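You operate a simulated robot arm through the tools that you are given. There is no shell and no other tool.

You are at the controls of a simulated two-armed robot. One attempt, no reset.

## Task
Reprogram the clamped meter with the address and tariff on the work slip.
Fine: park the probe and switch programmer and holder off again after; the clock stays.

The check looks at the end state, three seconds after you hand in, the way a careful person would. Anything else that was tipped, shoved, dropped, spilled or broken makes it a failure.

## Robot
Two 7-joint arms with two-finger grippers on one trunk that stands fixed in place. Base frame: the origin is at the foot of the trunk, x ahead of it, y to its left, z up. Units: mm, degrees, N and s.
The left shoulder is at [64, 175, 1127], the right one opposite. With the tool pointing down near the work surface each hand reaches from about 260 to 860 mm from the base axis, measured 20 degrees to its own side. Payload 2.94 kg a hand.
The TCP of each hand is the grasp point between the finger pads, 30 mm short of the fingertips. In the tool frame z runs along the fingers and y along their closing line. The gripper opens to 138 mm. The gripper's body begins 109 mm behind the TCP.
Orientation is that of the tool frame in the base frame, as a unit quaternion [w, x, y, z]. With the fingers straight down and closing along the base's y, the tool's x points along the base's -x, its y along +y and its z along -z.

## Interface
- The arms move only by the tool apply_moves. It takes "left_plan", "right_plan" or both (then of equal length, played together; a hand with none holds still); each is a list of rows, each a list of 7 numbers: the shift along the tool's x, y, z in mm, then the turn, a rotation vector about the tool's x, y, z in degrees, then the gripper command, from -1 (fully open) to 1 (shut), values between in proportion. In form: [[x, y, z, rx, ry, rz, jaw], ...]. A call has 1 to 20 rows; each row shifts and turns the commanded pose from where the row before left it, along the tool's axes as they then stand. Rows are played at 5 a second. More than 50 mm and 8.6 degrees between two rows, or a gripper value outside its range, and nothing of the call is played. Where a pose cannot be reached the arm comes as near as it can. A force on the tool above 40 N (or 10 N above the force at the start of the call, whichever is more), or a blocked arm, ends the call early, and 0.2 s more pass. Each finger halts on what it meets, pressing with about 24 N; the grip force reading is that of the motor and also rises with nothing between the fingers. The clock runs only during rows and for 0.2 s after the last one: add rows that do not move to give the fingers time. The reply holds the time, the measured pose of the TCP, the force on the tool along the base axes, the opening and the grip force, in the units named above and with some noise, with the torque about the TCP (base axes, N m) and any sound that the robot's microphone picked up.
- Cameras (640 x 400 px; columns grow to the right, rows downward): "scene" is now at [138.4, 51.2, 1601.7]; the picture's right is [0.64, -0.77, 0.00], its down [-0.57, -0.47, -0.68] and it looks along [0.52, 0.43, -0.74] (base axes); focal length 361 px, centre (320, 200). "left" rides on the left gripper at [71, -19, -146] in its tool frame; the picture's right is [0.26, 0.97, 0.00], its down [-0.85, 0.23, -0.48] and it looks along [-0.46, 0.12, 0.88] (tool axes); focal length 280 px, centre (320, 200). "right" rides on the right gripper at [71, 19, -146] in its tool frame; the picture's right is [-0.26, 0.97, 0.00], its down [-0.85, -0.23, -0.48] and it looks along [-0.46, -0.12, 0.88] (tool axes); focal length 280 px, centre (320, 200). There is no depth. A picture from a camera that has moved, and an enlarged one, comes with that camera's place and axes in the base frame and with its lens.
- grab_frame(camera): a new picture of that camera. It takes no simulated time.
- lift_body(by): slides the trunk up (or, below 0, down) by that many mm; the arms and the scene camera ride with it, the base frame stays. It gives what a move gives, with no picture.
- aim_head(pan, tilt): turns the head with the scene camera to pan (to the left, within 120 degrees either way) and tilt (down, from -29 to 69), counted from straight ahead of the robot. It gives what a move gives.
- inspect(camera, box): a new picture of the part [left, top, right, bottom] of that camera's present view, enlarged. It takes no simulated time.
- close_job(): hands the job in; it is judged then, once.

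Nothing tells you positions but the pictures and the camera data. Unless the task says otherwise, let go and move clear before handing in.

The tools are called after "Emit:" by a JSON object that holds its "fn" and its "kwargs". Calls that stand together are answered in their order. apply_moves: Moves the arms, as the interface text tells. Its arguments: {"type":"object","properties":{"left_plan":{"type":"array"},"right_plan":{"type":"array"}},"required":[]} The other tools are called the same way: lift_body (by) slides the trunk up or down; aim_head (pan, tilt) turns the head that bears the scene camera; grab_frame (camera) takes a picture; inspect (camera, box) takes an enlarged picture of a part of a camera's view; close_job () hands the job in.

At the start:

```text
time_s: 0.0
left_eef_pos: [472.1, 525.4, 1209.2]
left_tcp_rot: [0.0, -0.001, 1.0, 0.0]
left_wrist_force: [0.1, -1.2, -0.3]
left_moment: [0.02, -0.01, 0.03]
left_gripper_width: 137.9
left_grip_force: 0.2
right_eef_pos: [504.0, 78.0, 1180.4]
right_tcp_rot: [-0.001, 0.0, 1.0, 0.0]
right_wrist_force: [-0.1, -0.5, -0.2]
right_moment: [-0.02, 0.0, 0.0]
right_gripper_width: 138.1
right_grip_force: 0.0
trunk travel left (down, up): [-300.0, 434.0]
head pan, tilt: [39.8, 47.4]
```

scene: 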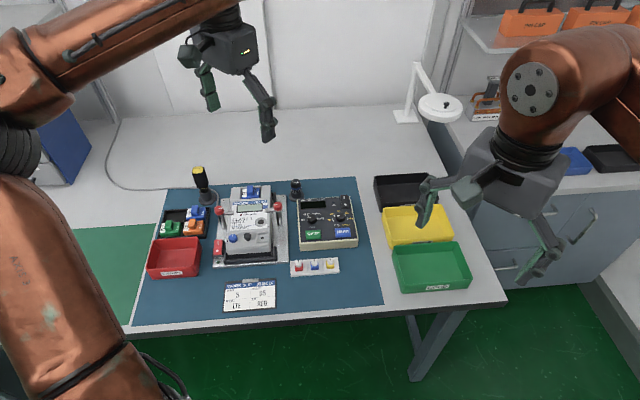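
right: 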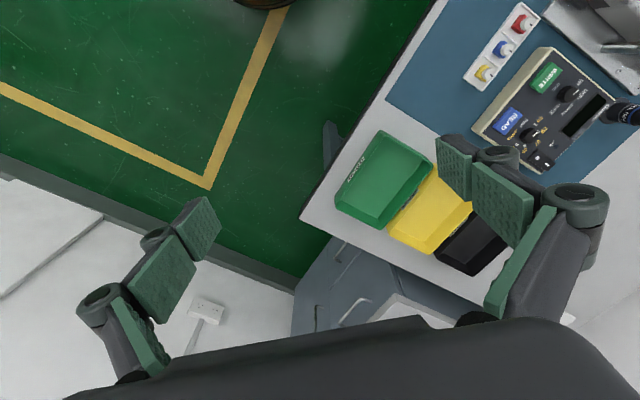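
left: 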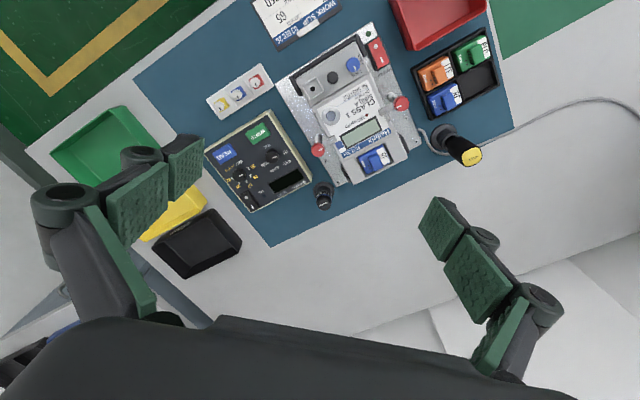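

I see a bench with a clamped meter in a holder, a programmer with knobs and buttons, a work slip, small coloured plugs and a probe. I'll look closer at each before moving anything.

Emit:
{"fn": "inspect", "kwargs": {"camera": "scene", "box": [200, 170, 300, 270]}}

Emit:
{"fn": "inspect", "kwargs": {"camera": "scene", "box": [285, 170, 370, 280]}}

Emit:
{"fn": "inspect", "kwargs": {"camera": "scene", "box": [215, 270, 285, 315]}}

Emit:
{"fn": "inspect", "kwargs": {"camera": "scene", "box": [140, 160, 230, 280]}}

Emit:
{"fn": "inspect", "kwargs": {"camera": "left", "box": [190, 0, 500, 210]}}

Emit:
{"fn": "inspect", "kwargs": {"camera": "right", "box": [440, 0, 640, 180]}}

```text
4.00 times, centred on (250, 220) of scene
camera zoom: at [138.4, 51.2, 1601.7], right [0.64, -0.77, 0.0], down [-0.57, -0.47, -0.68], along [0.52, 0.43, -0.74], focal length 1445 px, centre (600, 120)
```

zoom: 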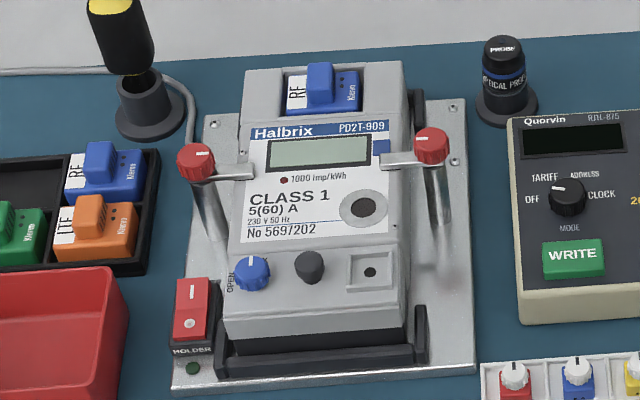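

```text
3.64 times, centred on (328, 225) of scene
camera zoom: at [138.4, 51.2, 1601.7], right [0.64, -0.77, 0.0], down [-0.57, -0.47, -0.68], along [0.52, 0.43, -0.74], focal length 1314 px, centre (293, 109)
```

zoom: 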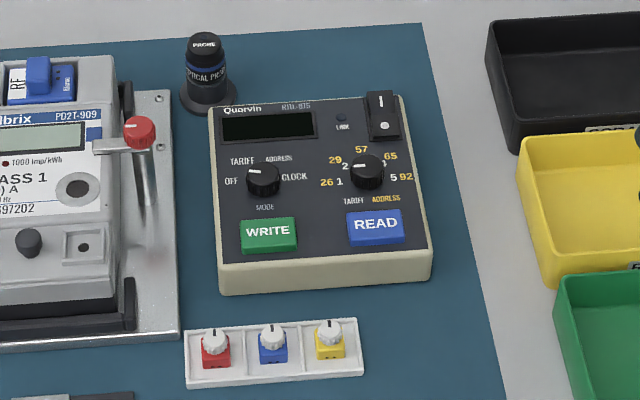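

```text
8.89 times, centred on (250, 292) of scene
camera zoom: at [138.4, 51.2, 1601.7], right [0.64, -0.77, 0.0], down [-0.57, -0.47, -0.68], along [0.52, 0.43, -0.74], focal length 3212 px, centre (942, -622)
```

zoom: 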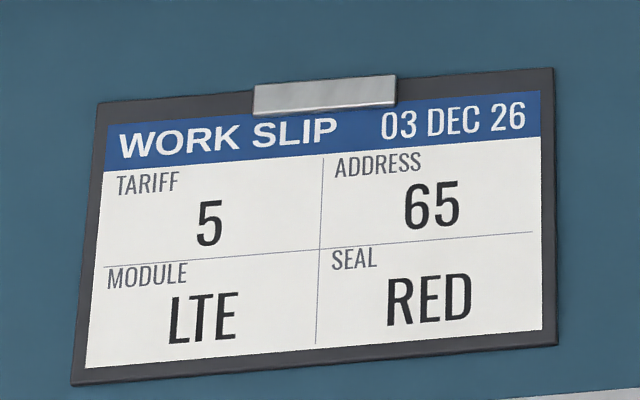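

```text
3.33 times, centred on (185, 220) of scene
camera zoom: at [138.4, 51.2, 1601.7], right [0.64, -0.77, 0.0], down [-0.57, -0.47, -0.68], along [0.52, 0.43, -0.74], focal length 1204 px, centre (770, 133)
```

zoom: 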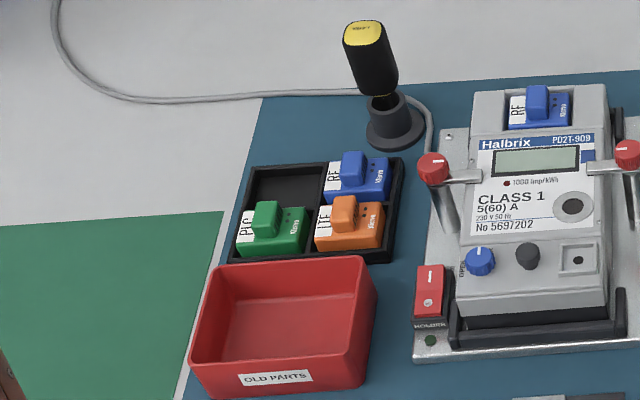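

```text
1.90 times, centred on (345, 105) of left
camera zoom: at [401.8, 506.5, 1356.7], right [-0.26, 0.96, 0.0], down [0.85, 0.23, 0.48], along [0.46, 0.12, -0.88], focal length 534 px, centre (272, 381)
```

zoom: 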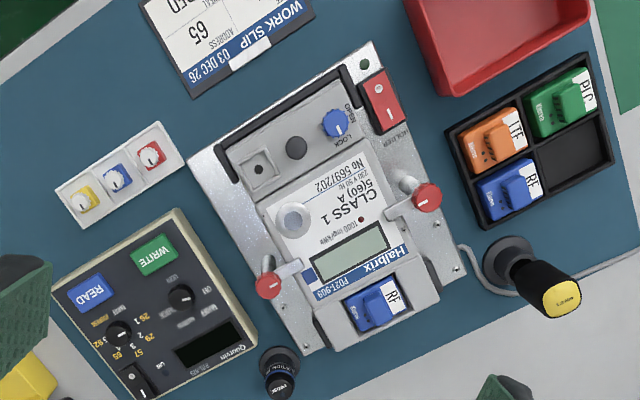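

```text
2.22 times, centred on (540, 90) of right
camera zoom: at [433.9, 98.2, 1325.9], right [0.26, 0.97, 0.0], down [0.85, -0.23, 0.47], along [0.46, -0.12, -0.88], focal length 623 px, centre (-169, 444)
```

zoom: 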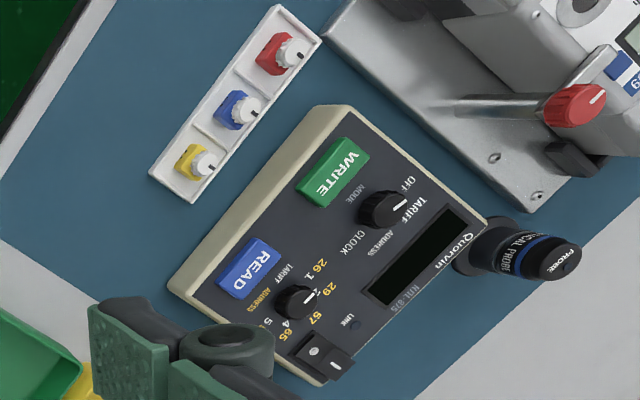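

The slip says tariff 5, address 65 (position 4 on the value knob); module and seal lines are not part of this job. I'll zoom in on the knobs, switches, the port and the probe.

Emit:
{"fn": "inspect", "kwargs": {"camera": "scene", "box": [225, 225, 285, 262]}}

Emit:
{"fn": "inspect", "kwargs": {"camera": "scene", "box": [298, 192, 360, 250]}}

Emit:
{"fn": "inspect", "kwargs": {"camera": "scene", "box": [283, 172, 313, 204]}}

Emit:
{"fn": "inspect", "kwargs": {"camera": "scene", "box": [205, 230, 240, 270]}}

Emit:
{"fn": "inspect", "kwargs": {"camera": "scene", "box": [230, 180, 290, 230]}}

Emit:
{"fn": "inspect", "kwargs": {"camera": "left", "box": [200, 100, 340, 220]}}

Emit:
{"fn": "inspect", "kwargs": {"camera": "left", "box": [290, 30, 410, 110]}}

```text
10.67 times, centred on (255, 244) of scene
camera zoom: at [138.4, 51.2, 1601.7], right [0.64, -0.77, 0.0], down [-0.57, -0.47, -0.68], along [0.52, 0.43, -0.74], focal length 3854 px, centre (1013, -264)
```

zoom: 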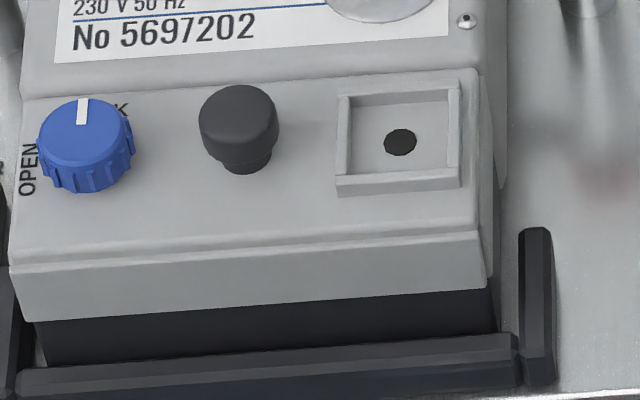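

```text
6.90 times, centred on (329, 221) of scene
camera zoom: at [138.4, 51.2, 1601.7], right [0.64, -0.77, 0.0], down [-0.57, -0.47, -0.68], along [0.52, 0.43, -0.74], focal length 2492 px, centre (258, 55)
```

zoom: 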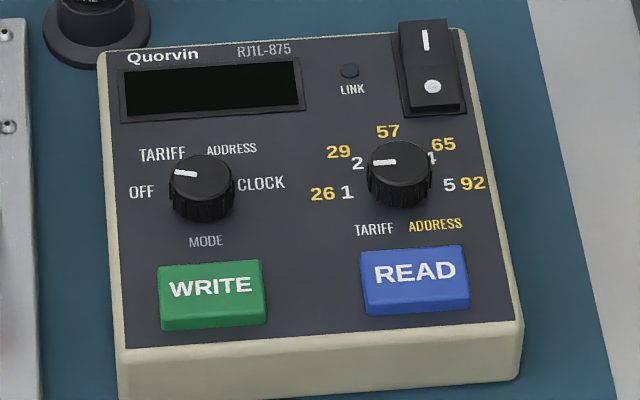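

```text
12.50 times, centred on (298, 188) of scene
camera zoom: at [138.4, 51.2, 1601.7], right [0.64, -0.77, 0.0], down [-0.57, -0.47, -0.68], along [0.52, 0.43, -0.74], focal length 4517 px, centre (595, 350)
```

zoom: 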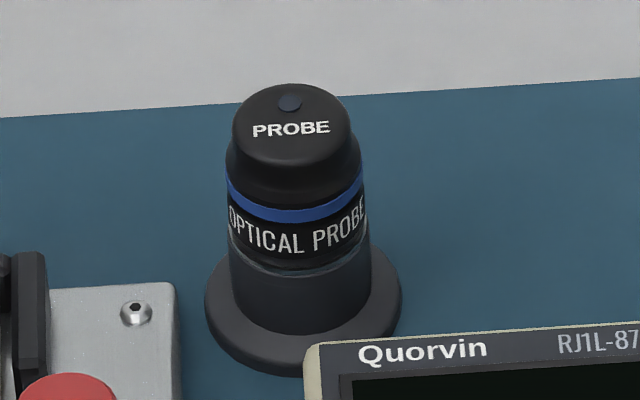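

```text
10.00 times, centred on (222, 250) of scene
camera zoom: at [138.4, 51.2, 1601.7], right [0.64, -0.77, 0.0], down [-0.57, -0.47, -0.68], along [0.52, 0.43, -0.74], focal length 3614 px, centre (1295, -300)
```

zoom: 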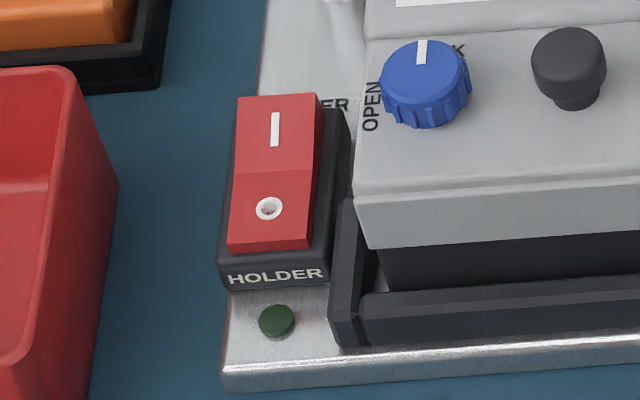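

```text
8.00 times, centred on (260, 205) of scene
camera zoom: at [138.4, 51.2, 1601.7], right [0.64, -0.77, 0.0], down [-0.57, -0.47, -0.68], along [0.52, 0.43, -0.74], focal length 2891 px, centre (800, 160)
```

zoom: 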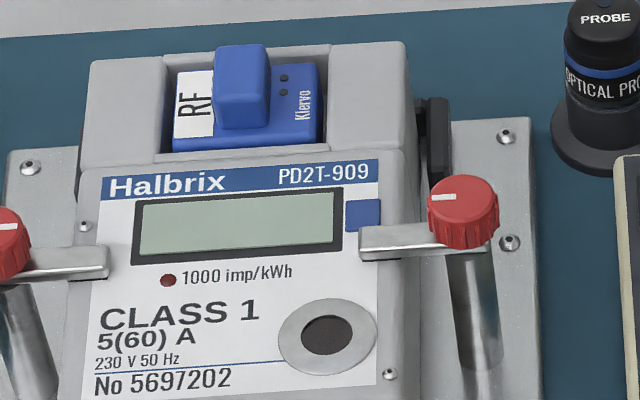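

```text
3.33 times, centred on (270, 160) of left
camera zoom: at [401.8, 506.5, 1356.7], right [-0.26, 0.96, 0.0], down [0.85, 0.23, 0.48], along [0.46, 0.12, -0.88], focal length 935 px, centre (487, 333)
```

zoom: 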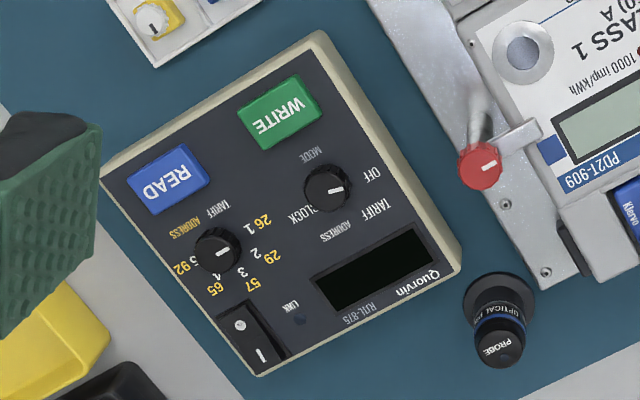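

```text
5.00 times, centred on (350, 70) of left
camera zoom: at [401.8, 506.5, 1356.7], right [-0.26, 0.96, 0.0], down [0.85, 0.23, 0.48], along [0.46, 0.12, -0.88], focal length 1402 px, centre (170, 850)
```

zoom: 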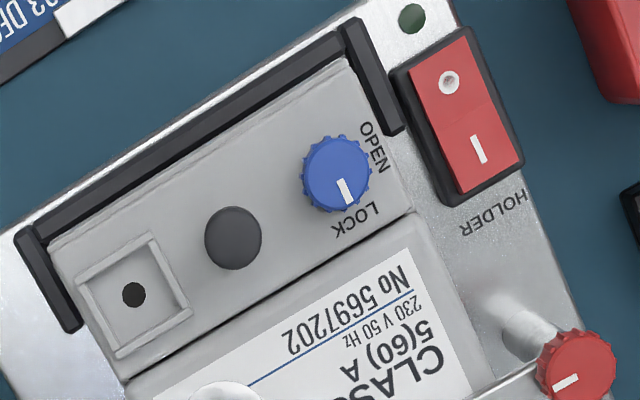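

Slip: tariff 5, address 65. I estimate the programmer's face at z≈846 around (620,430), turned 45° to the base, with the meter just left of it. I'll zoom further on the knob pointers and switches, then turn the left hand to the table's 45° axis.

Emit:
{"fn": "inspect", "kwargs": {"camera": "scene", "box": [310, 205, 335, 225]}}

Emit:
{"fn": "inspect", "kwargs": {"camera": "scene", "box": [328, 200, 358, 224]}}

Emit:
{"fn": "inspect", "kwargs": {"camera": "scene", "box": [332, 190, 352, 206]}}

Emit:
{"fn": "inspect", "kwargs": {"camera": "left", "box": [238, 130, 298, 170]}}

Emit:
{"fn": "apply_moves", "kwargs": {"left_plan": [[0, 0, 0, 0, 0, -7.5, -1], [0, 0, 0, 0, 0, -7.5, -1], [0, 0, 0, 0, 0, -7.5, -1], [0, 0, 0, 0, 0, -7.5, -1], [0, 0, 0, 0, 0, -7.5, -1], [0, 0, 0, 0, 0, -7.5, -1], [0, 0, 0, 0, 0, 0, -1]]}}

```text
16.00 times, centred on (322, 215) of scene
camera zoom: at [138.4, 51.2, 1601.7], right [0.64, -0.77, 0.0], down [-0.57, -0.47, -0.68], along [0.52, 0.43, -0.74], focal length 5782 px, centre (280, -40)
```

zoom: 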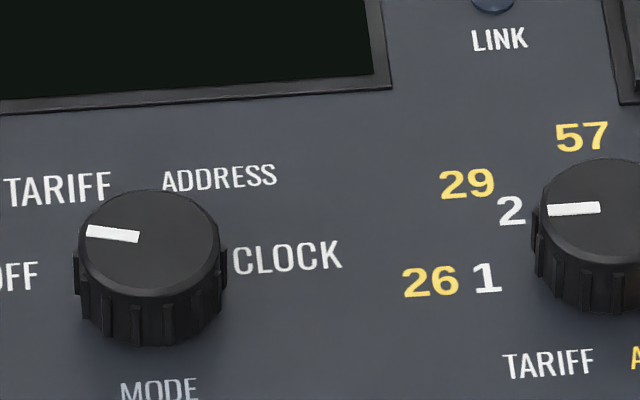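

```text
16.00 times, centred on (343, 212) of scene
camera zoom: at [138.4, 51.2, 1601.7], right [0.64, -0.77, 0.0], down [-0.57, -0.47, -0.68], along [0.52, 0.43, -0.74], focal length 5782 px, centre (-48, 8)
```

zoom: 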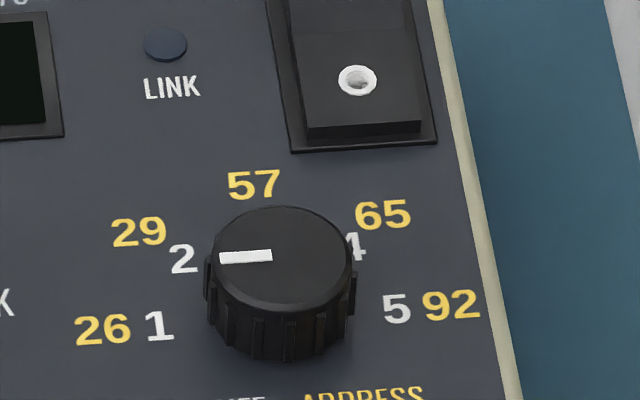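

```text
16.00 times, centred on (342, 198) of scene
camera zoom: at [138.4, 51.2, 1601.7], right [0.64, -0.77, 0.0], down [-0.57, -0.47, -0.68], along [0.52, 0.43, -0.74], focal length 5782 px, centre (-32, 232)
```

zoom: 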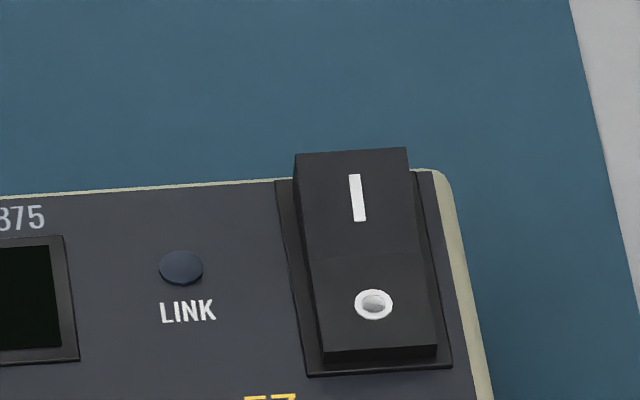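

```text
10.00 times, centred on (268, 150) of left
camera zoom: at [401.8, 506.5, 1356.7], right [-0.26, 0.96, 0.0], down [0.85, 0.23, 0.48], along [0.46, 0.12, -0.88], focal length 2804 px, centre (840, 700)
```

zoom: 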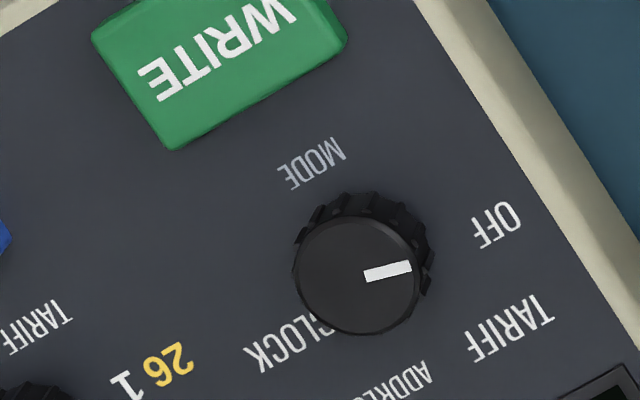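

```text
time_s: 1.6
left_eef_pos: [474.2, 525.7, 1211.2]
left_tcp_rot: [0.0, -0.384, 0.923, 0.0]
left_wrist_force: [-0.2, 0.1, 0.1]
left_moment: [0.0, 0.01, 0.02]
left_gripper_width: 138.0
left_grip_force: 0.0
right_eef_pos: [504.3, 78.1, 1180.0]
right_tcp_rot: [-0.002, 0.0, 1.0, -0.001]
right_wrist_force: [0.1, -0.7, 0.3]
right_moment: [0.0, 0.01, 0.0]
right_gripper_width: 138.1
right_grip_force: 0.1
trunk travel left (down, up): [-300.0, 434.0]
head pan, tilt: [39.8, 47.4]
```

The mode knob points at OFF and the value knob at position 1/26; both switches look off. The left hand is now turned to 45°; next I'll bring it over the programmer/meter at a safe height and look down with its camera.

Emit:
{"fn": "apply_moves", "kwargs": {"left_plan": [[0, 0, 40, 0, 0, 0, -1], [0, 0, 40, 0, 0, 0, -1], [0, 0, 40, 0, 0, 0, -1], [0, 0, 40, 0, 0, 0, -1], [0, 0, 0, 0, 0, 0, -1]]}}

Emit:
{"fn": "grab_frame", "kwargs": {"camera": "left"}}

Emit:
{"fn": "grab_frame", "kwargs": {"camera": "scene"}}

```text
time_s: 2.8
left_eef_pos: [473.7, 522.8, 1049.9]
left_tcp_rot: [0.0, -0.382, 0.924, 0.001]
left_wrist_force: [-0.5, 0.0, 0.2]
left_moment: [0.02, 0.01, -0.05]
left_gripper_width: 138.0
left_grip_force: 0.1
right_eef_pos: [504.1, 77.1, 1180.6]
right_tcp_rot: [-0.001, 0.0, 1.0, 0.001]
right_wrist_force: [-0.2, 1.0, -0.7]
right_moment: [0.03, 0.0, 0.04]
right_gripper_width: 138.1
right_grip_force: 0.2
trunk travel left (down, up): [-300.0, 434.0]
head pan, tilt: [39.8, 47.4]
```

```text
taken
camera left: at [436.2, 460.8, 1196.9], right [-0.87, 0.5, 0.0], down [0.44, 0.76, 0.48], along [0.24, 0.41, -0.88], focal length 280 px, centre (320, 200)
```

left: 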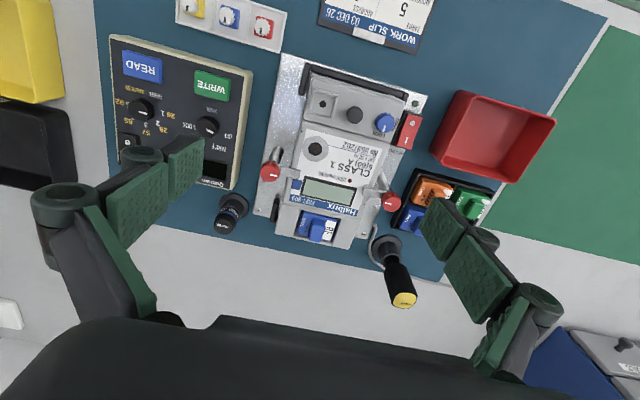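

```text
taken
camera scene: at [137.8, 50.3, 1601.9], right [0.64, -0.77, 0.0], down [-0.57, -0.47, -0.68], along [0.52, 0.43, -0.74], focal length 361 px, centre (320, 200)
```

scene: 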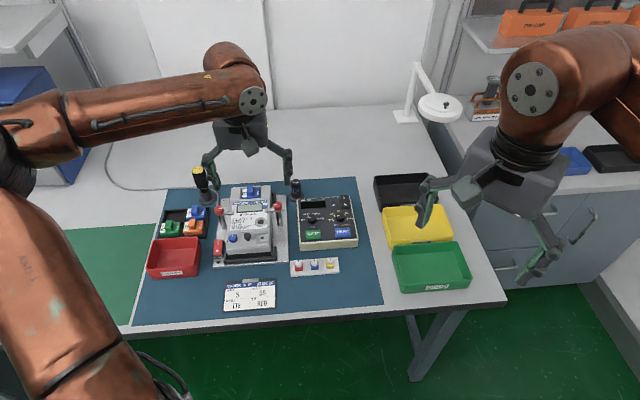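

The left camera now sees programmer, probe and meter well. I'll take enlarged views to triangulate the switches, knobs, port and probe.

Emit:
{"fn": "inspect", "kwargs": {"camera": "left", "box": [100, 30, 260, 130]}}

Emit:
{"fn": "inspect", "kwargs": {"camera": "left", "box": [260, 60, 440, 172]}}

Emit:
{"fn": "inspect", "kwargs": {"camera": "left", "box": [200, 160, 430, 300]}}

Emit:
{"fn": "inspect", "kwargs": {"camera": "right", "box": [480, 20, 640, 140]}}

```text
4.00 times, centred on (180, 80) of left
camera zoom: at [436.2, 460.8, 1196.9], right [-0.87, 0.5, 0.0], down [0.44, 0.76, 0.48], along [0.24, 0.41, -0.88], focal length 1122 px, centre (880, 680)
```

zoom: 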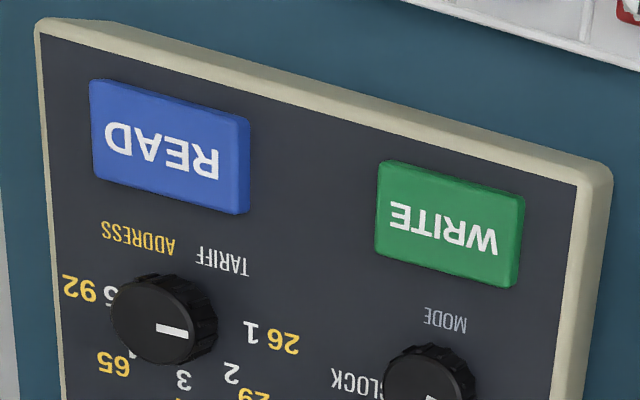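

```text
3.56 times, centred on (350, 116) of left
camera zoom: at [436.2, 460.8, 1196.9], right [-0.87, 0.5, 0.0], down [0.44, 0.76, 0.48], along [0.24, 0.41, -0.88], focal length 997 px, centre (213, 499)
```

zoom: 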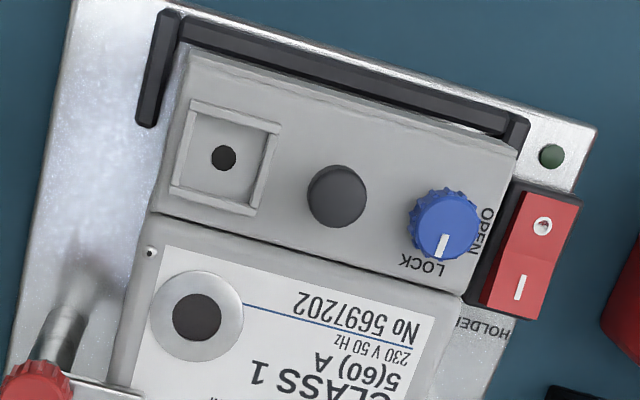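

```text
2.78 times, centred on (315, 230) of left
camera zoom: at [436.2, 460.8, 1196.9], right [-0.87, 0.5, 0.0], down [0.44, 0.76, 0.48], along [0.24, 0.41, -0.88], focal length 780 px, centre (334, 116)
```

zoom: 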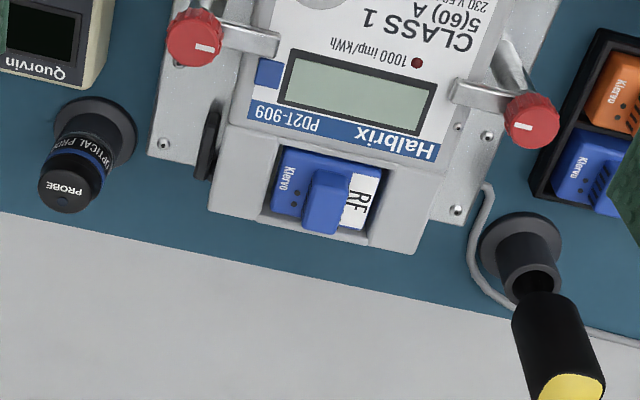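

```text
3.33 times, centred on (560, 80) of right
camera zoom: at [433.4, 97.4, 1326.2], right [0.26, 0.97, 0.0], down [0.85, -0.23, 0.47], along [0.46, -0.12, -0.88], focal length 935 px, centre (-480, 600)
```

zoom: 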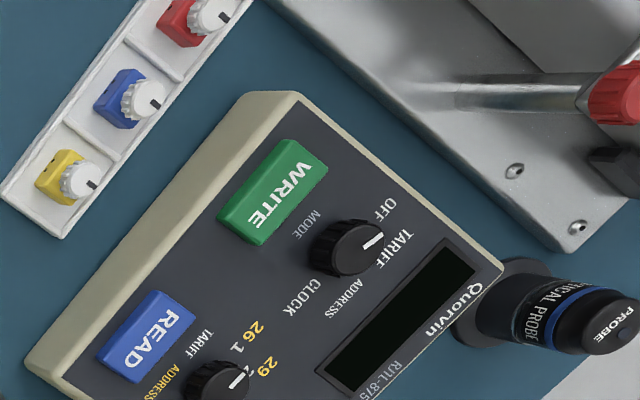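

Triangulated: holder switch centre ≈(385,599,840) with its "I" end toward (395,610); meter port ≈(494,550,~867); probe top ≈(671,587,859); mode knob ≈(600,465), value knob ≈(653,410), tops ≈856. I'll close the left hand and hover over the holder switch's "I" end.

Emit:
{"fn": "apply_moves", "kwargs": {"left_plan": [[-1, 20, 0, 0, 0, 0, 1], [-1, 25, 0, 0, 0, 0, 1], [-1, 25, 0, 0, 0, 0, 1], [-1, 25, 0, 0, 0, 0, 1], [-1.5, 23.4, 0, 0, 0, 0, 1], [0, 0, 30, 0, 0, 0, 1], [0, 0, 30, 0, 0, 0, 1], [0, 0, 30, 0, 0, 0, 1], [0, 0, 30, 0, 0, 0, 1], [0, 0, 25, 0, 0, 0, 1], [0, 0, 0, 0, 0, 0, 1]]}}

Emit:
{"fn": "grab_frame", "kwargs": {"camera": "left"}}

Emit:
{"fn": "inspect", "kwargs": {"camera": "scene", "box": [190, 190, 290, 275]}}

```text
time_s: 5.2
left_eef_pos: [394.6, 612.2, 904.6]
left_tcp_rot: [-0.001, -0.383, 0.924, 0.0]
left_wrist_force: [0.4, 0.1, 0.0]
left_moment: [0.01, 0.0, 0.05]
left_gripper_width: 0.0
left_grip_force: 23.8
right_eef_pos: [504.1, 77.7, 1180.1]
right_tcp_rot: [-0.001, 0.0, 1.0, 0.0]
right_wrist_force: [0.1, -0.3, 0.3]
right_moment: [0.03, -0.02, 0.0]
right_gripper_width: 137.9
right_grip_force: 0.0
trunk travel left (down, up): [-300.0, 434.0]
head pan, tilt: [39.8, 47.4]
```

```text
taken
camera left: at [356.2, 548.7, 1051.6], right [-0.87, 0.5, 0.0], down [0.44, 0.76, 0.48], along [0.24, 0.41, -0.88], focal length 280 px, centre (320, 200)
```

left: 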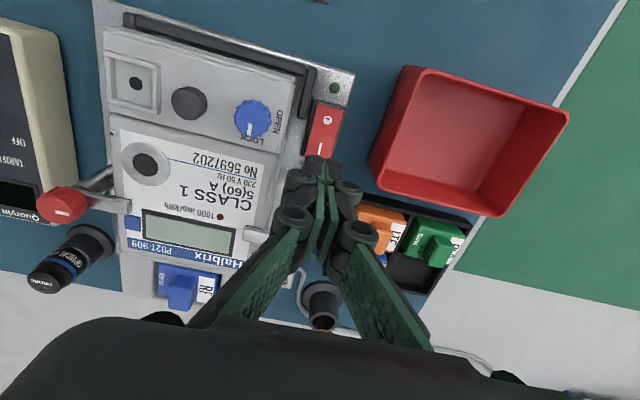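

```text
4.71 times, centred on (240, 232) of scene
camera zoom: at [138.1, 51.0, 1601.8], right [0.64, -0.77, 0.0], down [-0.57, -0.47, -0.68], along [0.52, 0.43, -0.74], focal length 1700 px, centre (696, 47)
```

zoom: 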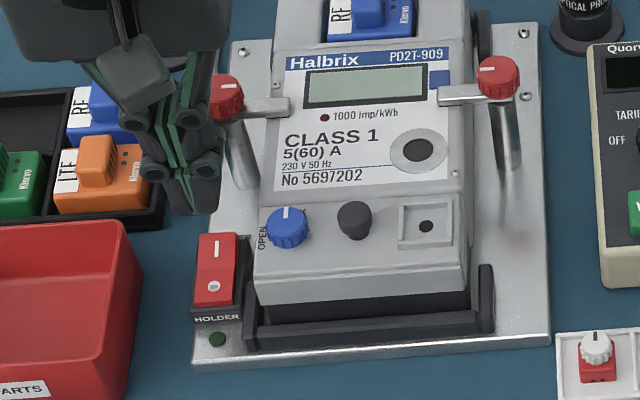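

The closed fingertips hover at about z 875 over the holder switch's "I" end, clear of bin and clamp. I'll descend and press slowly, watching force.

Emit:
{"fn": "apply_moves", "kwargs": {"left_plan": [[0, 0, 10, 0, 0, 0, 1], [0, 0, 10, 0, 0, 0, 1], [0, 0, 5, 0, 0, 0, 1], [0, 0, 2, 0, 0, 0, 1], [0, 0, 2, 0, 0, 0, 1], [0, 0, 2, 0, 0, 0, 1], [0, 0, 0, 0, 0, 0, 1]]}}

Emit:
{"fn": "inspect", "kwargs": {"camera": "left", "box": [230, 60, 400, 190]}}

Emit:
{"fn": "inspect", "kwargs": {"camera": "scene", "box": [195, 215, 265, 265]}}

```text
time_s: 6.8
left_eef_pos: [393.5, 612.6, 873.3]
left_tcp_rot: [0.0, -0.383, 0.924, 0.0]
left_wrist_force: [0.2, -0.2, 0.4]
left_moment: [0.02, 0.0, 0.01]
left_gripper_width: 0.2
left_grip_force: 23.4
right_eef_pos: [504.3, 79.1, 1179.6]
right_tcp_rot: [-0.001, -0.001, 1.0, 0.001]
right_wrist_force: [0.3, -1.0, -1.1]
right_moment: [0.0, 0.04, -0.02]
right_gripper_width: 138.1
right_grip_force: 0.0
trunk travel left (down, up): [-300.0, 434.0]
head pan, tilt: [39.8, 47.4]
```

```text
3.08 times, centred on (315, 125) of left
camera zoom: at [356.3, 549.1, 1020.3], right [-0.87, 0.5, 0.0], down [0.44, 0.76, 0.48], along [0.24, 0.41, -0.88], focal length 863 px, centre (335, 431)
```

zoom: 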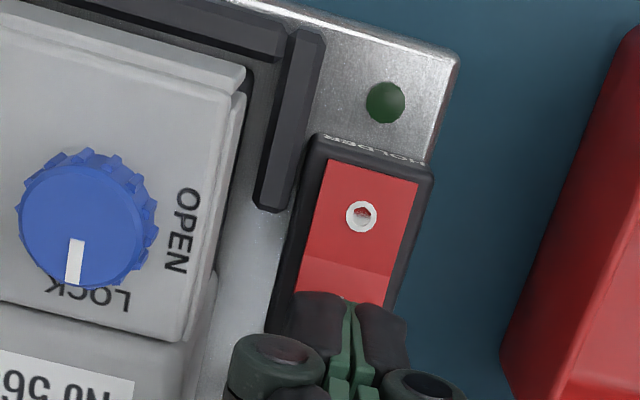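

```text
8.00 times, centred on (230, 240) of scene
camera zoom: at [138.4, 51.3, 1601.7], right [0.64, -0.77, 0.0], down [-0.57, -0.47, -0.68], along [0.52, 0.43, -0.74], focal length 2891 px, centre (1040, -120)
```

zoom: 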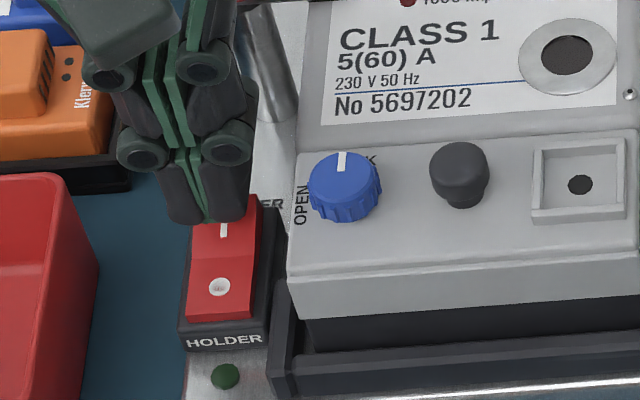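

The tips are just above the "I" half, no contact yet. I continue down in small steps.

Emit:
{"fn": "apply_moves", "kwargs": {"left_plan": [[0, -1, 2, 0, 0, 0, 1], [0, 0, 2, 0, 0, 0, 1], [0, 0, 1.5, 0, 0, 0, 1], [0, 0, 0, 0, 0, 0, 1]]}}

Emit:
{"fn": "inspect", "kwargs": {"camera": "scene", "box": [195, 215, 265, 265]}}

```text
time_s: 7.8
left_eef_pos: [393.5, 612.0, 868.3]
left_tcp_rot: [0.0, -0.383, 0.924, 0.0]
left_wrist_force: [0.1, -0.4, 0.3]
left_moment: [0.02, -0.03, -0.01]
left_gripper_width: 0.0
left_grip_force: 24.0
right_eef_pos: [505.3, 78.4, 1180.2]
right_tcp_rot: [-0.002, -0.001, 1.0, 0.0]
right_wrist_force: [-1.2, 0.5, -0.3]
right_moment: [-0.01, 0.0, -0.01]
right_gripper_width: 138.3
right_grip_force: 0.1
trunk travel left (down, up): [-300.0, 434.0]
head pan, tilt: [39.8, 47.4]
```

```text
8.00 times, centred on (230, 240) of scene
camera zoom: at [138.4, 51.3, 1601.7], right [0.64, -0.77, 0.0], down [-0.57, -0.47, -0.68], along [0.52, 0.43, -0.74], focal length 2891 px, centre (1040, -120)
```

zoom: 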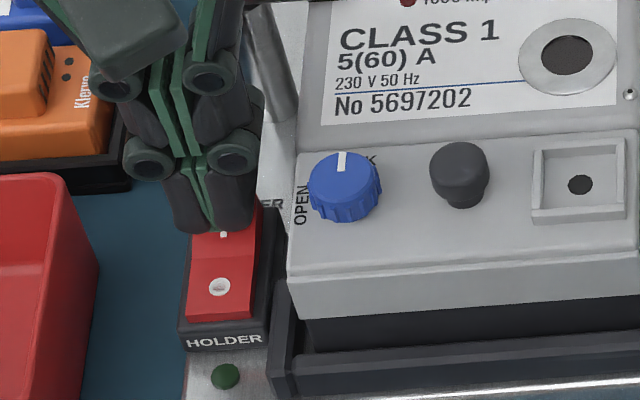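

Still no contact at tip z≈838. Continue in small steps.

Emit:
{"fn": "apply_moves", "kwargs": {"left_plan": [[0, 0, 2, 0, 0, 0, 1], [0, 0, 2, 0, 0, 0, 1], [0, 0, 2, 0, 0, 0, 1], [0, 0, 0, 0, 0, 0, 1]]}}

Emit:
{"fn": "inspect", "kwargs": {"camera": "scene", "box": [195, 215, 265, 265]}}

```text
time_s: 8.8
left_eef_pos: [395.0, 612.5, 863.0]
left_tcp_rot: [0.0, -0.383, 0.924, 0.0]
left_wrist_force: [-0.2, 0.7, 1.4]
left_moment: [0.03, 0.0, 0.05]
left_gripper_width: 6.1
left_grip_force: 28.1
right_eef_pos: [505.1, 79.6, 1180.7]
right_tcp_rot: [0.0, -0.001, 1.0, 0.0]
right_wrist_force: [-0.4, -0.2, 0.3]
right_moment: [-0.02, -0.03, -0.01]
right_gripper_width: 138.2
right_grip_force: 0.1
trunk travel left (down, up): [-300.0, 434.0]
head pan, tilt: [39.8, 47.4]
```

```text
8.00 times, centred on (230, 240) of scene
camera zoom: at [138.4, 51.3, 1601.7], right [0.64, -0.77, 0.0], down [-0.57, -0.47, -0.68], along [0.52, 0.43, -0.74], focal length 2891 px, centre (1040, -120)
```

zoom: 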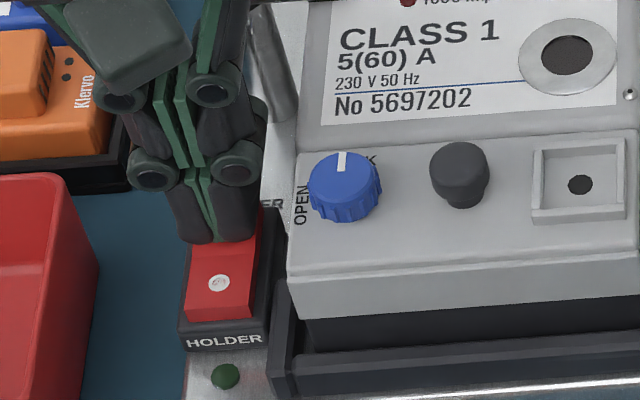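

Contact has begun (the fingers give slightly and the "O" end is rising). I press a little further.

Emit:
{"fn": "apply_moves", "kwargs": {"left_plan": [[0, 0, 2, 0, 0, 0, 1], [0, 0, 2, 0, 0, 0, 1], [0, 0, 0, 0, 0, 0, 1]]}}

Emit:
{"fn": "inspect", "kwargs": {"camera": "scene", "box": [195, 215, 265, 265]}}

```text
time_s: 9.6
left_eef_pos: [394.3, 611.5, 858.5]
left_tcp_rot: [0.0, -0.383, 0.924, 0.0]
left_wrist_force: [-0.7, 0.0, 2.0]
left_moment: [-0.05, 0.0, -0.02]
left_gripper_width: 6.2
left_grip_force: 28.5
right_eef_pos: [504.5, 77.4, 1181.4]
right_tcp_rot: [0.0, 0.0, 1.0, 0.0]
right_wrist_force: [0.2, 0.7, 0.4]
right_moment: [-0.03, 0.01, -0.02]
right_gripper_width: 138.1
right_grip_force: 0.0
trunk travel left (down, up): [-300.0, 434.0]
head pan, tilt: [39.8, 47.4]
heard: click
```

```text
8.00 times, centred on (230, 240) of scene
camera zoom: at [138.2, 51.2, 1601.8], right [0.64, -0.77, 0.0], down [-0.57, -0.47, -0.68], along [0.52, 0.43, -0.74], focal length 2891 px, centre (1040, -120)
```

zoom: 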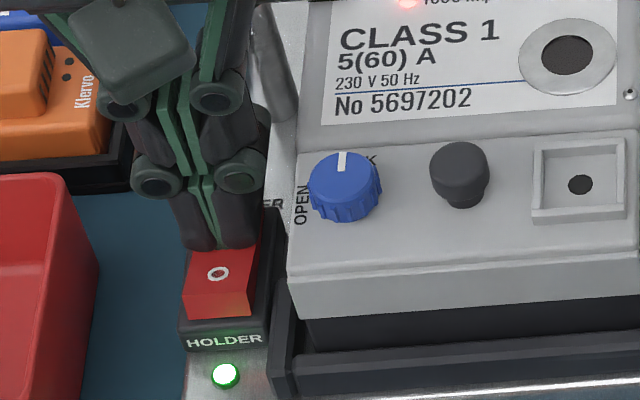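

Click heard and the holder LED is green, so the holder is on. I'll lift the hand and read the meter display.

Emit:
{"fn": "apply_moves", "kwargs": {"left_plan": [[0, 0, -10, 0, 0, 0, 1], [0, 0, -30, 0, 0, 0, 1], [0, 0, -40, 0, 0, 0, 1], [0, 0, -40, 0, 0, 0, 1], [0, 0, -40, 0, 0, 0, 1], [0, 0, 0, 0, 0, 0, 1]]}}

Emit:
{"fn": "inspect", "kwargs": {"camera": "scene", "box": [195, 180, 295, 265]}}

Emit:
{"fn": "grab_frame", "kwargs": {"camera": "left"}}

```text
time_s: 11.0
left_eef_pos: [394.4, 613.6, 1017.9]
left_tcp_rot: [-0.001, -0.383, 0.924, 0.0]
left_wrist_force: [-0.2, 0.5, -0.1]
left_moment: [-0.04, 0.01, -0.05]
left_gripper_width: 0.0
left_grip_force: 28.4
right_eef_pos: [504.5, 79.3, 1180.0]
right_tcp_rot: [-0.001, 0.0, 1.0, 0.0]
right_wrist_force: [-0.8, -0.2, 0.0]
right_moment: [0.0, 0.02, 0.01]
right_gripper_width: 137.9
right_grip_force: 0.2
trunk travel left (down, up): [-300.0, 434.0]
head pan, tilt: [39.8, 47.4]
```

```text
4.71 times, centred on (245, 222) of scene
camera zoom: at [138.9, 51.9, 1601.6], right [0.64, -0.77, 0.0], down [-0.57, -0.47, -0.68], along [0.52, 0.43, -0.74], focal length 1700 px, centre (673, 94)
```

zoom: 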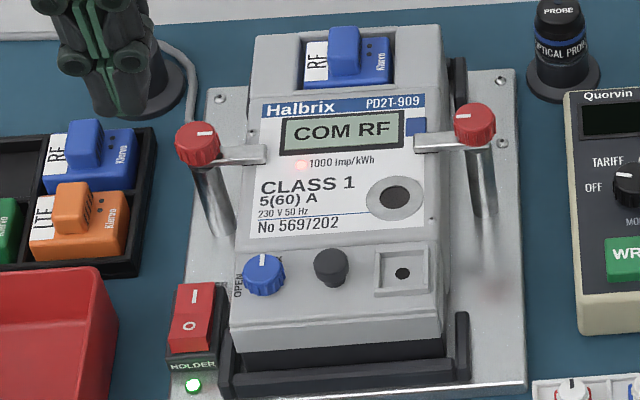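

```text
taken
camera left: at [357.9, 550.4, 1165.4], right [-0.87, 0.5, 0.0], down [0.44, 0.76, 0.47], along [0.24, 0.41, -0.88], focal length 280 px, centre (320, 200)
```

left: 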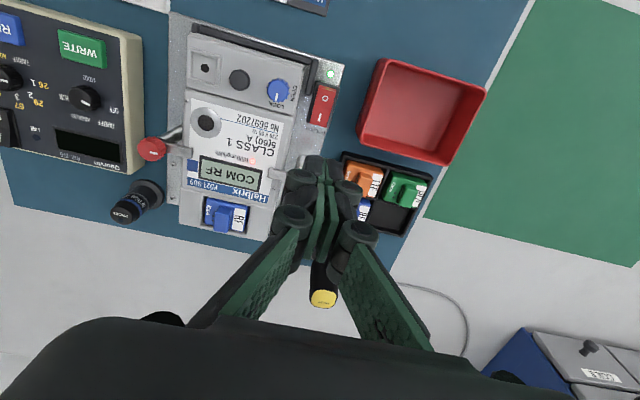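

The meter is powered (display "COM RF"). Next the programmer's switch: I put its "I" end at ≈(719,446,848). I'll move the closed left hand above it.

Emit:
{"fn": "apply_moves", "kwargs": {"left_plan": [[-12.4, -38.7, 0, 0, 0, 0, 1], [-12.4, -38.7, 0, 0, 0, 0, 1], [-12.4, -38.7, 0, 0, 0, 0, 1], [-12.4, -38.7, 0, 0, 0, 0, 1], [-12.4, -38.7, 0, 0, 0, 0, 1], [-12.4, -38.7, 0, 0, 0, 0, 1], [-12.4, -38.7, 0, 0, 0, 0, 1], [-12.4, -38.7, 0, 0, 0, 0, 1], [-12.4, -38.7, 0, 0, 0, 0, 1], [0, 0, 30, 0, 0, 0, 1], [0, 0, 30, 0, 0, 0, 1], [0, 0, 30, 0, 0, 0, 1], [0, 0, 0, 0, 0, 0, 1]]}}

Emit:
{"fn": "grab_frame", "kwargs": {"camera": "left"}}

Emit:
{"fn": "grab_frame", "kwargs": {"camera": "scene"}}

Emit:
{"fn": "inspect", "kwargs": {"camera": "scene", "box": [285, 170, 375, 235]}}

```text
time_s: 13.8
left_eef_pos: [719.4, 443.8, 929.1]
left_tcp_rot: [0.0, -0.383, 0.924, -0.001]
left_wrist_force: [-0.2, 0.2, -0.4]
left_moment: [-0.02, -0.02, 0.0]
left_gripper_width: 0.2
left_grip_force: 28.4
right_eef_pos: [503.8, 79.2, 1181.6]
right_tcp_rot: [-0.001, 0.0, 1.0, 0.002]
right_wrist_force: [-0.3, 0.4, 0.2]
right_moment: [-0.03, 0.0, -0.04]
right_gripper_width: 137.7
right_grip_force: 0.1
trunk travel left (down, up): [-300.0, 434.0]
head pan, tilt: [39.8, 47.4]
```

```text
taken
camera left: at [682.4, 381.3, 1075.4], right [-0.87, 0.5, 0.0], down [0.44, 0.76, 0.48], along [0.24, 0.41, -0.88], focal length 280 px, centre (320, 200)
```

left: 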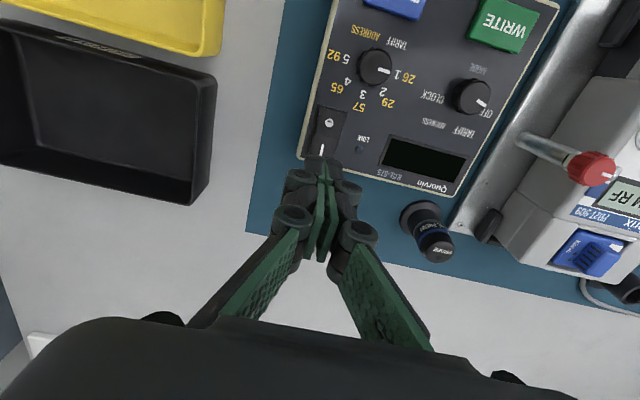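

```text
taken
camera scene: at [138.4, 50.9, 1601.8], right [0.64, -0.77, 0.0], down [-0.57, -0.47, -0.68], along [0.52, 0.43, -0.74], focal length 361 px, centre (320, 200)
```

scene: 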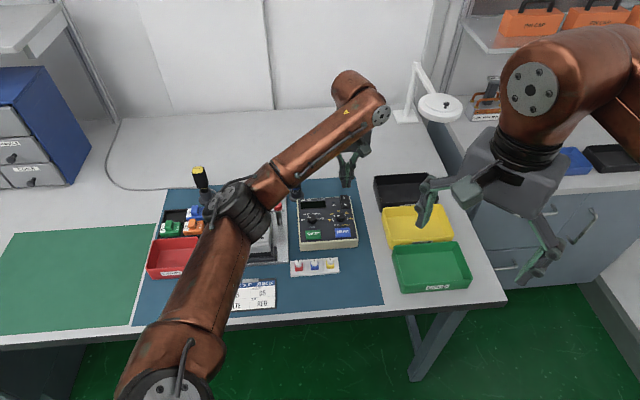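

```text
6.15 times, centred on (330, 202) of scene
camera zoom: at [138.4, 50.9, 1601.8], right [0.64, -0.77, 0.0], down [-0.57, -0.47, -0.68], along [0.52, 0.43, -0.74], focal length 2224 px, centre (258, 185)
```

zoom: 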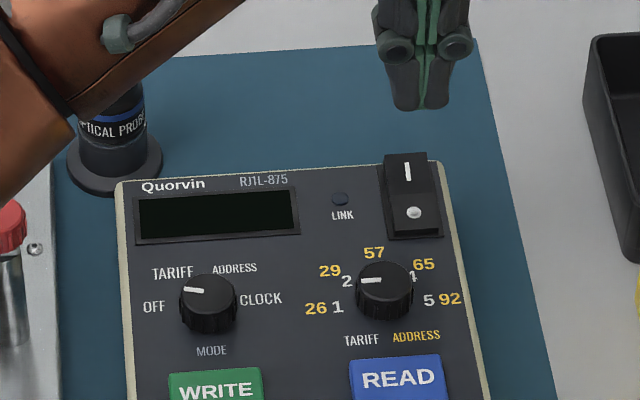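

The tips are above the programmer switch's "I" end. I'll descend and press it slowly.

Emit:
{"fn": "apply_moves", "kwargs": {"left_plan": [[-2, 0, 15, 0, 0, 0, 1], [0, 0, 15, 0, 0, 0, 1], [0, 0, 8, 0, 0, 0, 1], [0, 0, 4, 0, 0, 0, 1], [0, 0, 3, 0, 0, 0, 1], [0, 0, 3, 0, 0, 0, 1], [0, 0, 0, 0, 0, 0, 1]]}}

Emit:
{"fn": "inspect", "kwargs": {"camera": "scene", "box": [285, 170, 375, 235]}}

Emit:
{"fn": "inspect", "kwargs": {"camera": "left", "box": [270, 60, 380, 200]}}

```text
time_s: 15.4
left_eef_pos: [719.8, 446.6, 880.8]
left_tcp_rot: [-0.001, -0.384, 0.923, 0.0]
left_wrist_force: [-0.2, 0.1, -0.4]
left_moment: [0.01, 0.01, 0.0]
left_gripper_width: 0.5
left_grip_force: 28.4
right_eef_pos: [504.0, 79.4, 1180.9]
right_tcp_rot: [-0.001, -0.001, 1.0, 0.0]
right_wrist_force: [-0.4, -0.8, 0.3]
right_moment: [0.01, 0.04, 0.0]
right_gripper_width: 138.1
right_grip_force: 0.1
trunk travel left (down, up): [-300.0, 434.0]
head pan, tilt: [39.8, 47.4]
```

```text
6.15 times, centred on (330, 202) of scene
camera zoom: at [138.5, 51.2, 1601.7], right [0.64, -0.77, 0.0], down [-0.57, -0.47, -0.68], along [0.52, 0.43, -0.74], focal length 2224 px, centre (258, 185)
```

zoom: 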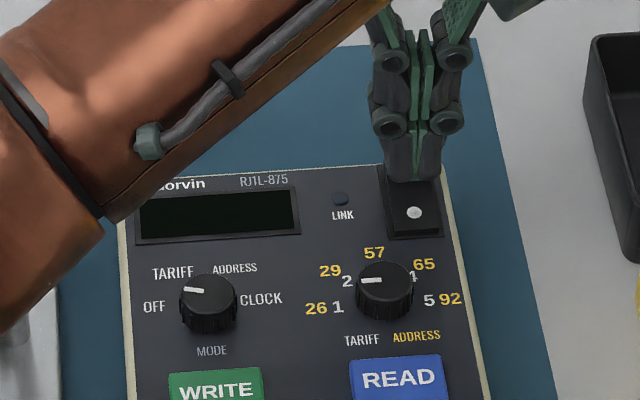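

```text
2.86 times, centred on (325, 130) of left
camera zoom: at [683.7, 382.9, 1027.1], right [-0.87, 0.5, 0.0], down [0.44, 0.76, 0.48], along [0.24, 0.41, -0.88], focal length 801 px, centre (306, 400)
```

zoom: 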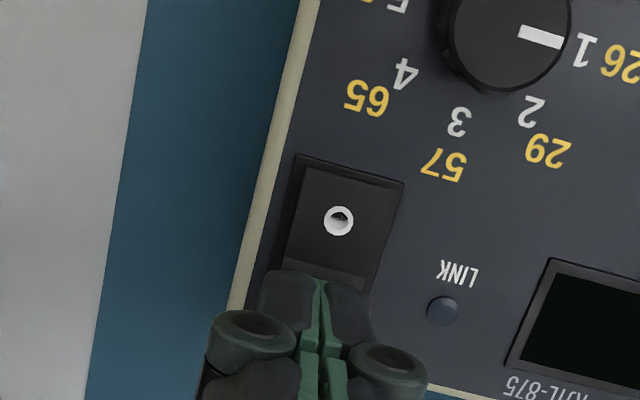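

Tip at z≈851, aligned on the "I" half. Pressing further in small steps.

Emit:
{"fn": "apply_moves", "kwargs": {"left_plan": [[0, 0, 2, 0, 0, 0, 1], [0, 0, 2, 0, 0, 0, 1], [0, 0, 2, 0, 0, 0, 1], [0, 0, 2, 0, 0, 0, 1], [0, 0, 0, 0, 0, 0, 1]]}}

Emit:
{"fn": "inspect", "kwargs": {"camera": "scene", "box": [285, 170, 375, 235]}}

```text
time_s: 16.6
left_eef_pos: [721.3, 445.5, 873.3]
left_tcp_rot: [0.001, -0.383, 0.924, -0.001]
left_wrist_force: [1.4, 2.4, 5.3]
left_moment: [0.05, 0.03, -0.03]
left_gripper_width: 5.8
left_grip_force: 28.2
right_eef_pos: [503.6, 77.8, 1181.1]
right_tcp_rot: [-0.002, 0.0, 1.0, 0.0]
right_wrist_force: [-0.5, 0.4, 0.2]
right_moment: [0.02, 0.02, 0.02]
right_gripper_width: 137.8
right_grip_force: 0.1
trunk travel left (down, up): [-300.0, 434.0]
head pan, tilt: [39.8, 47.4]
heard: click
```

```text
6.15 times, centred on (330, 202) of scene
camera zoom: at [138.1, 51.0, 1601.8], right [0.64, -0.77, 0.0], down [-0.57, -0.47, -0.68], along [0.52, 0.43, -0.74], focal length 2224 px, centre (258, 185)
```

zoom: 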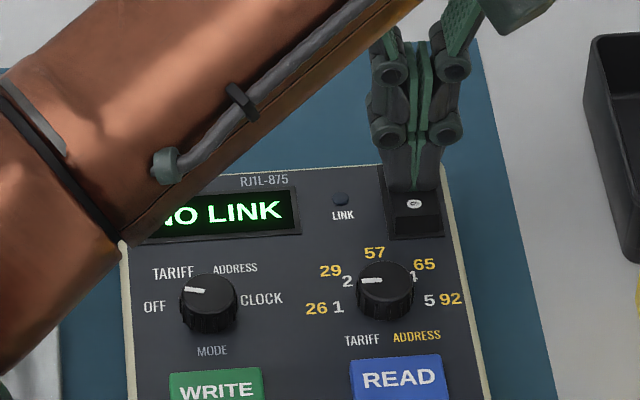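

Programmer is on and shows "NO LINK". Next I raise the hand, open it partway and go above the parked probe at ≈(671,587).

Emit:
{"fn": "apply_moves", "kwargs": {"left_plan": [[0, 0, -10, 0, 0, 0, 1], [0, 0, -40, 0, 0, 0, 1], [0, 0, -40, 0, 0, 0, 0.5], [0, 0, -40, 0, 0, 0, -0.1], [-16, 33.5, 0, 0, 0, 0, -0.1], [-16, 33.5, 0, 0, 0, 0, -0.1], [-16, 33.5, 0, 0, 0, 0, -0.1], [-15.8, 33.5, 0, 0, 0, 0, -0.1], [0, 0, 20, 0, 0, 0, -0.1], [0, 0, 20, 0, 0, 0, -0.1], [0, 0, 0, 0, 0, 0, -0.1]]}}

Emit:
{"fn": "grab_frame", "kwargs": {"camera": "left"}}

Emit:
{"fn": "inspect", "kwargs": {"camera": "scene", "box": [250, 140, 360, 215]}}

```text
time_s: 19.0
left_eef_pos: [672.3, 585.8, 963.1]
left_tcp_rot: [0.0, -0.383, 0.924, 0.0]
left_wrist_force: [-0.1, 0.3, -0.2]
left_moment: [0.01, 0.01, 0.02]
left_gripper_width: 76.3
left_grip_force: 0.0
right_eef_pos: [503.8, 78.9, 1180.5]
right_tcp_rot: [-0.001, 0.0, 1.0, 0.0]
right_wrist_force: [-0.3, -0.6, 0.2]
right_moment: [-0.01, -0.03, 0.02]
right_gripper_width: 138.0
right_grip_force: 0.0
trunk travel left (down, up): [-300.0, 434.0]
head pan, tilt: [39.8, 47.4]
```

```text
taken
camera left: at [634.5, 522.3, 1109.4], right [-0.87, 0.5, 0.0], down [0.44, 0.76, 0.48], along [0.24, 0.41, -0.88], focal length 280 px, centre (320, 200)
```

left: 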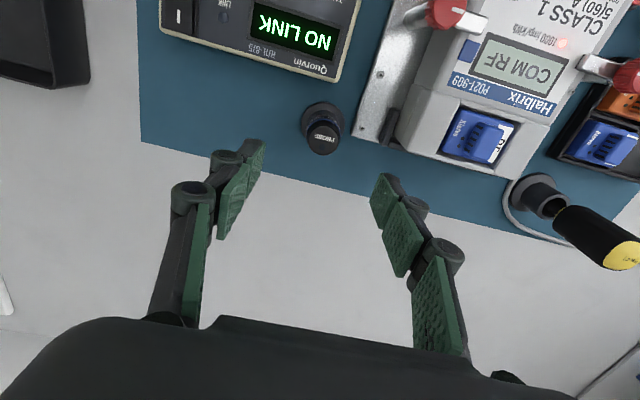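

```text
5.33 times, centred on (305, 178) of scene
camera zoom: at [138.5, 50.9, 1601.8], right [0.64, -0.77, 0.0], down [-0.57, -0.47, -0.68], along [0.52, 0.43, -0.74], focal length 1927 px, centre (400, 320)
```

zoom: 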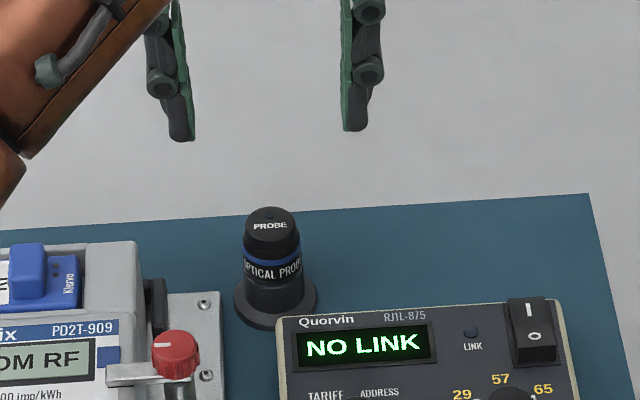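

I zoom on the probe from the wrist camera to align the approach axis.

Emit:
{"fn": "inspect", "kwargs": {"camera": "left", "box": [270, 80, 370, 170]}}

```text
4.44 times, centred on (320, 125) of left
camera zoom: at [634.5, 522.3, 1109.4], right [-0.87, 0.5, 0.0], down [0.44, 0.76, 0.48], along [0.24, 0.41, -0.88], focal length 1246 px, centre (320, 533)
```

zoom: 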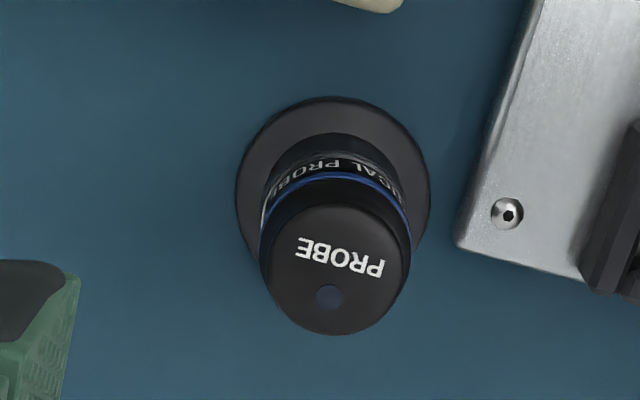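

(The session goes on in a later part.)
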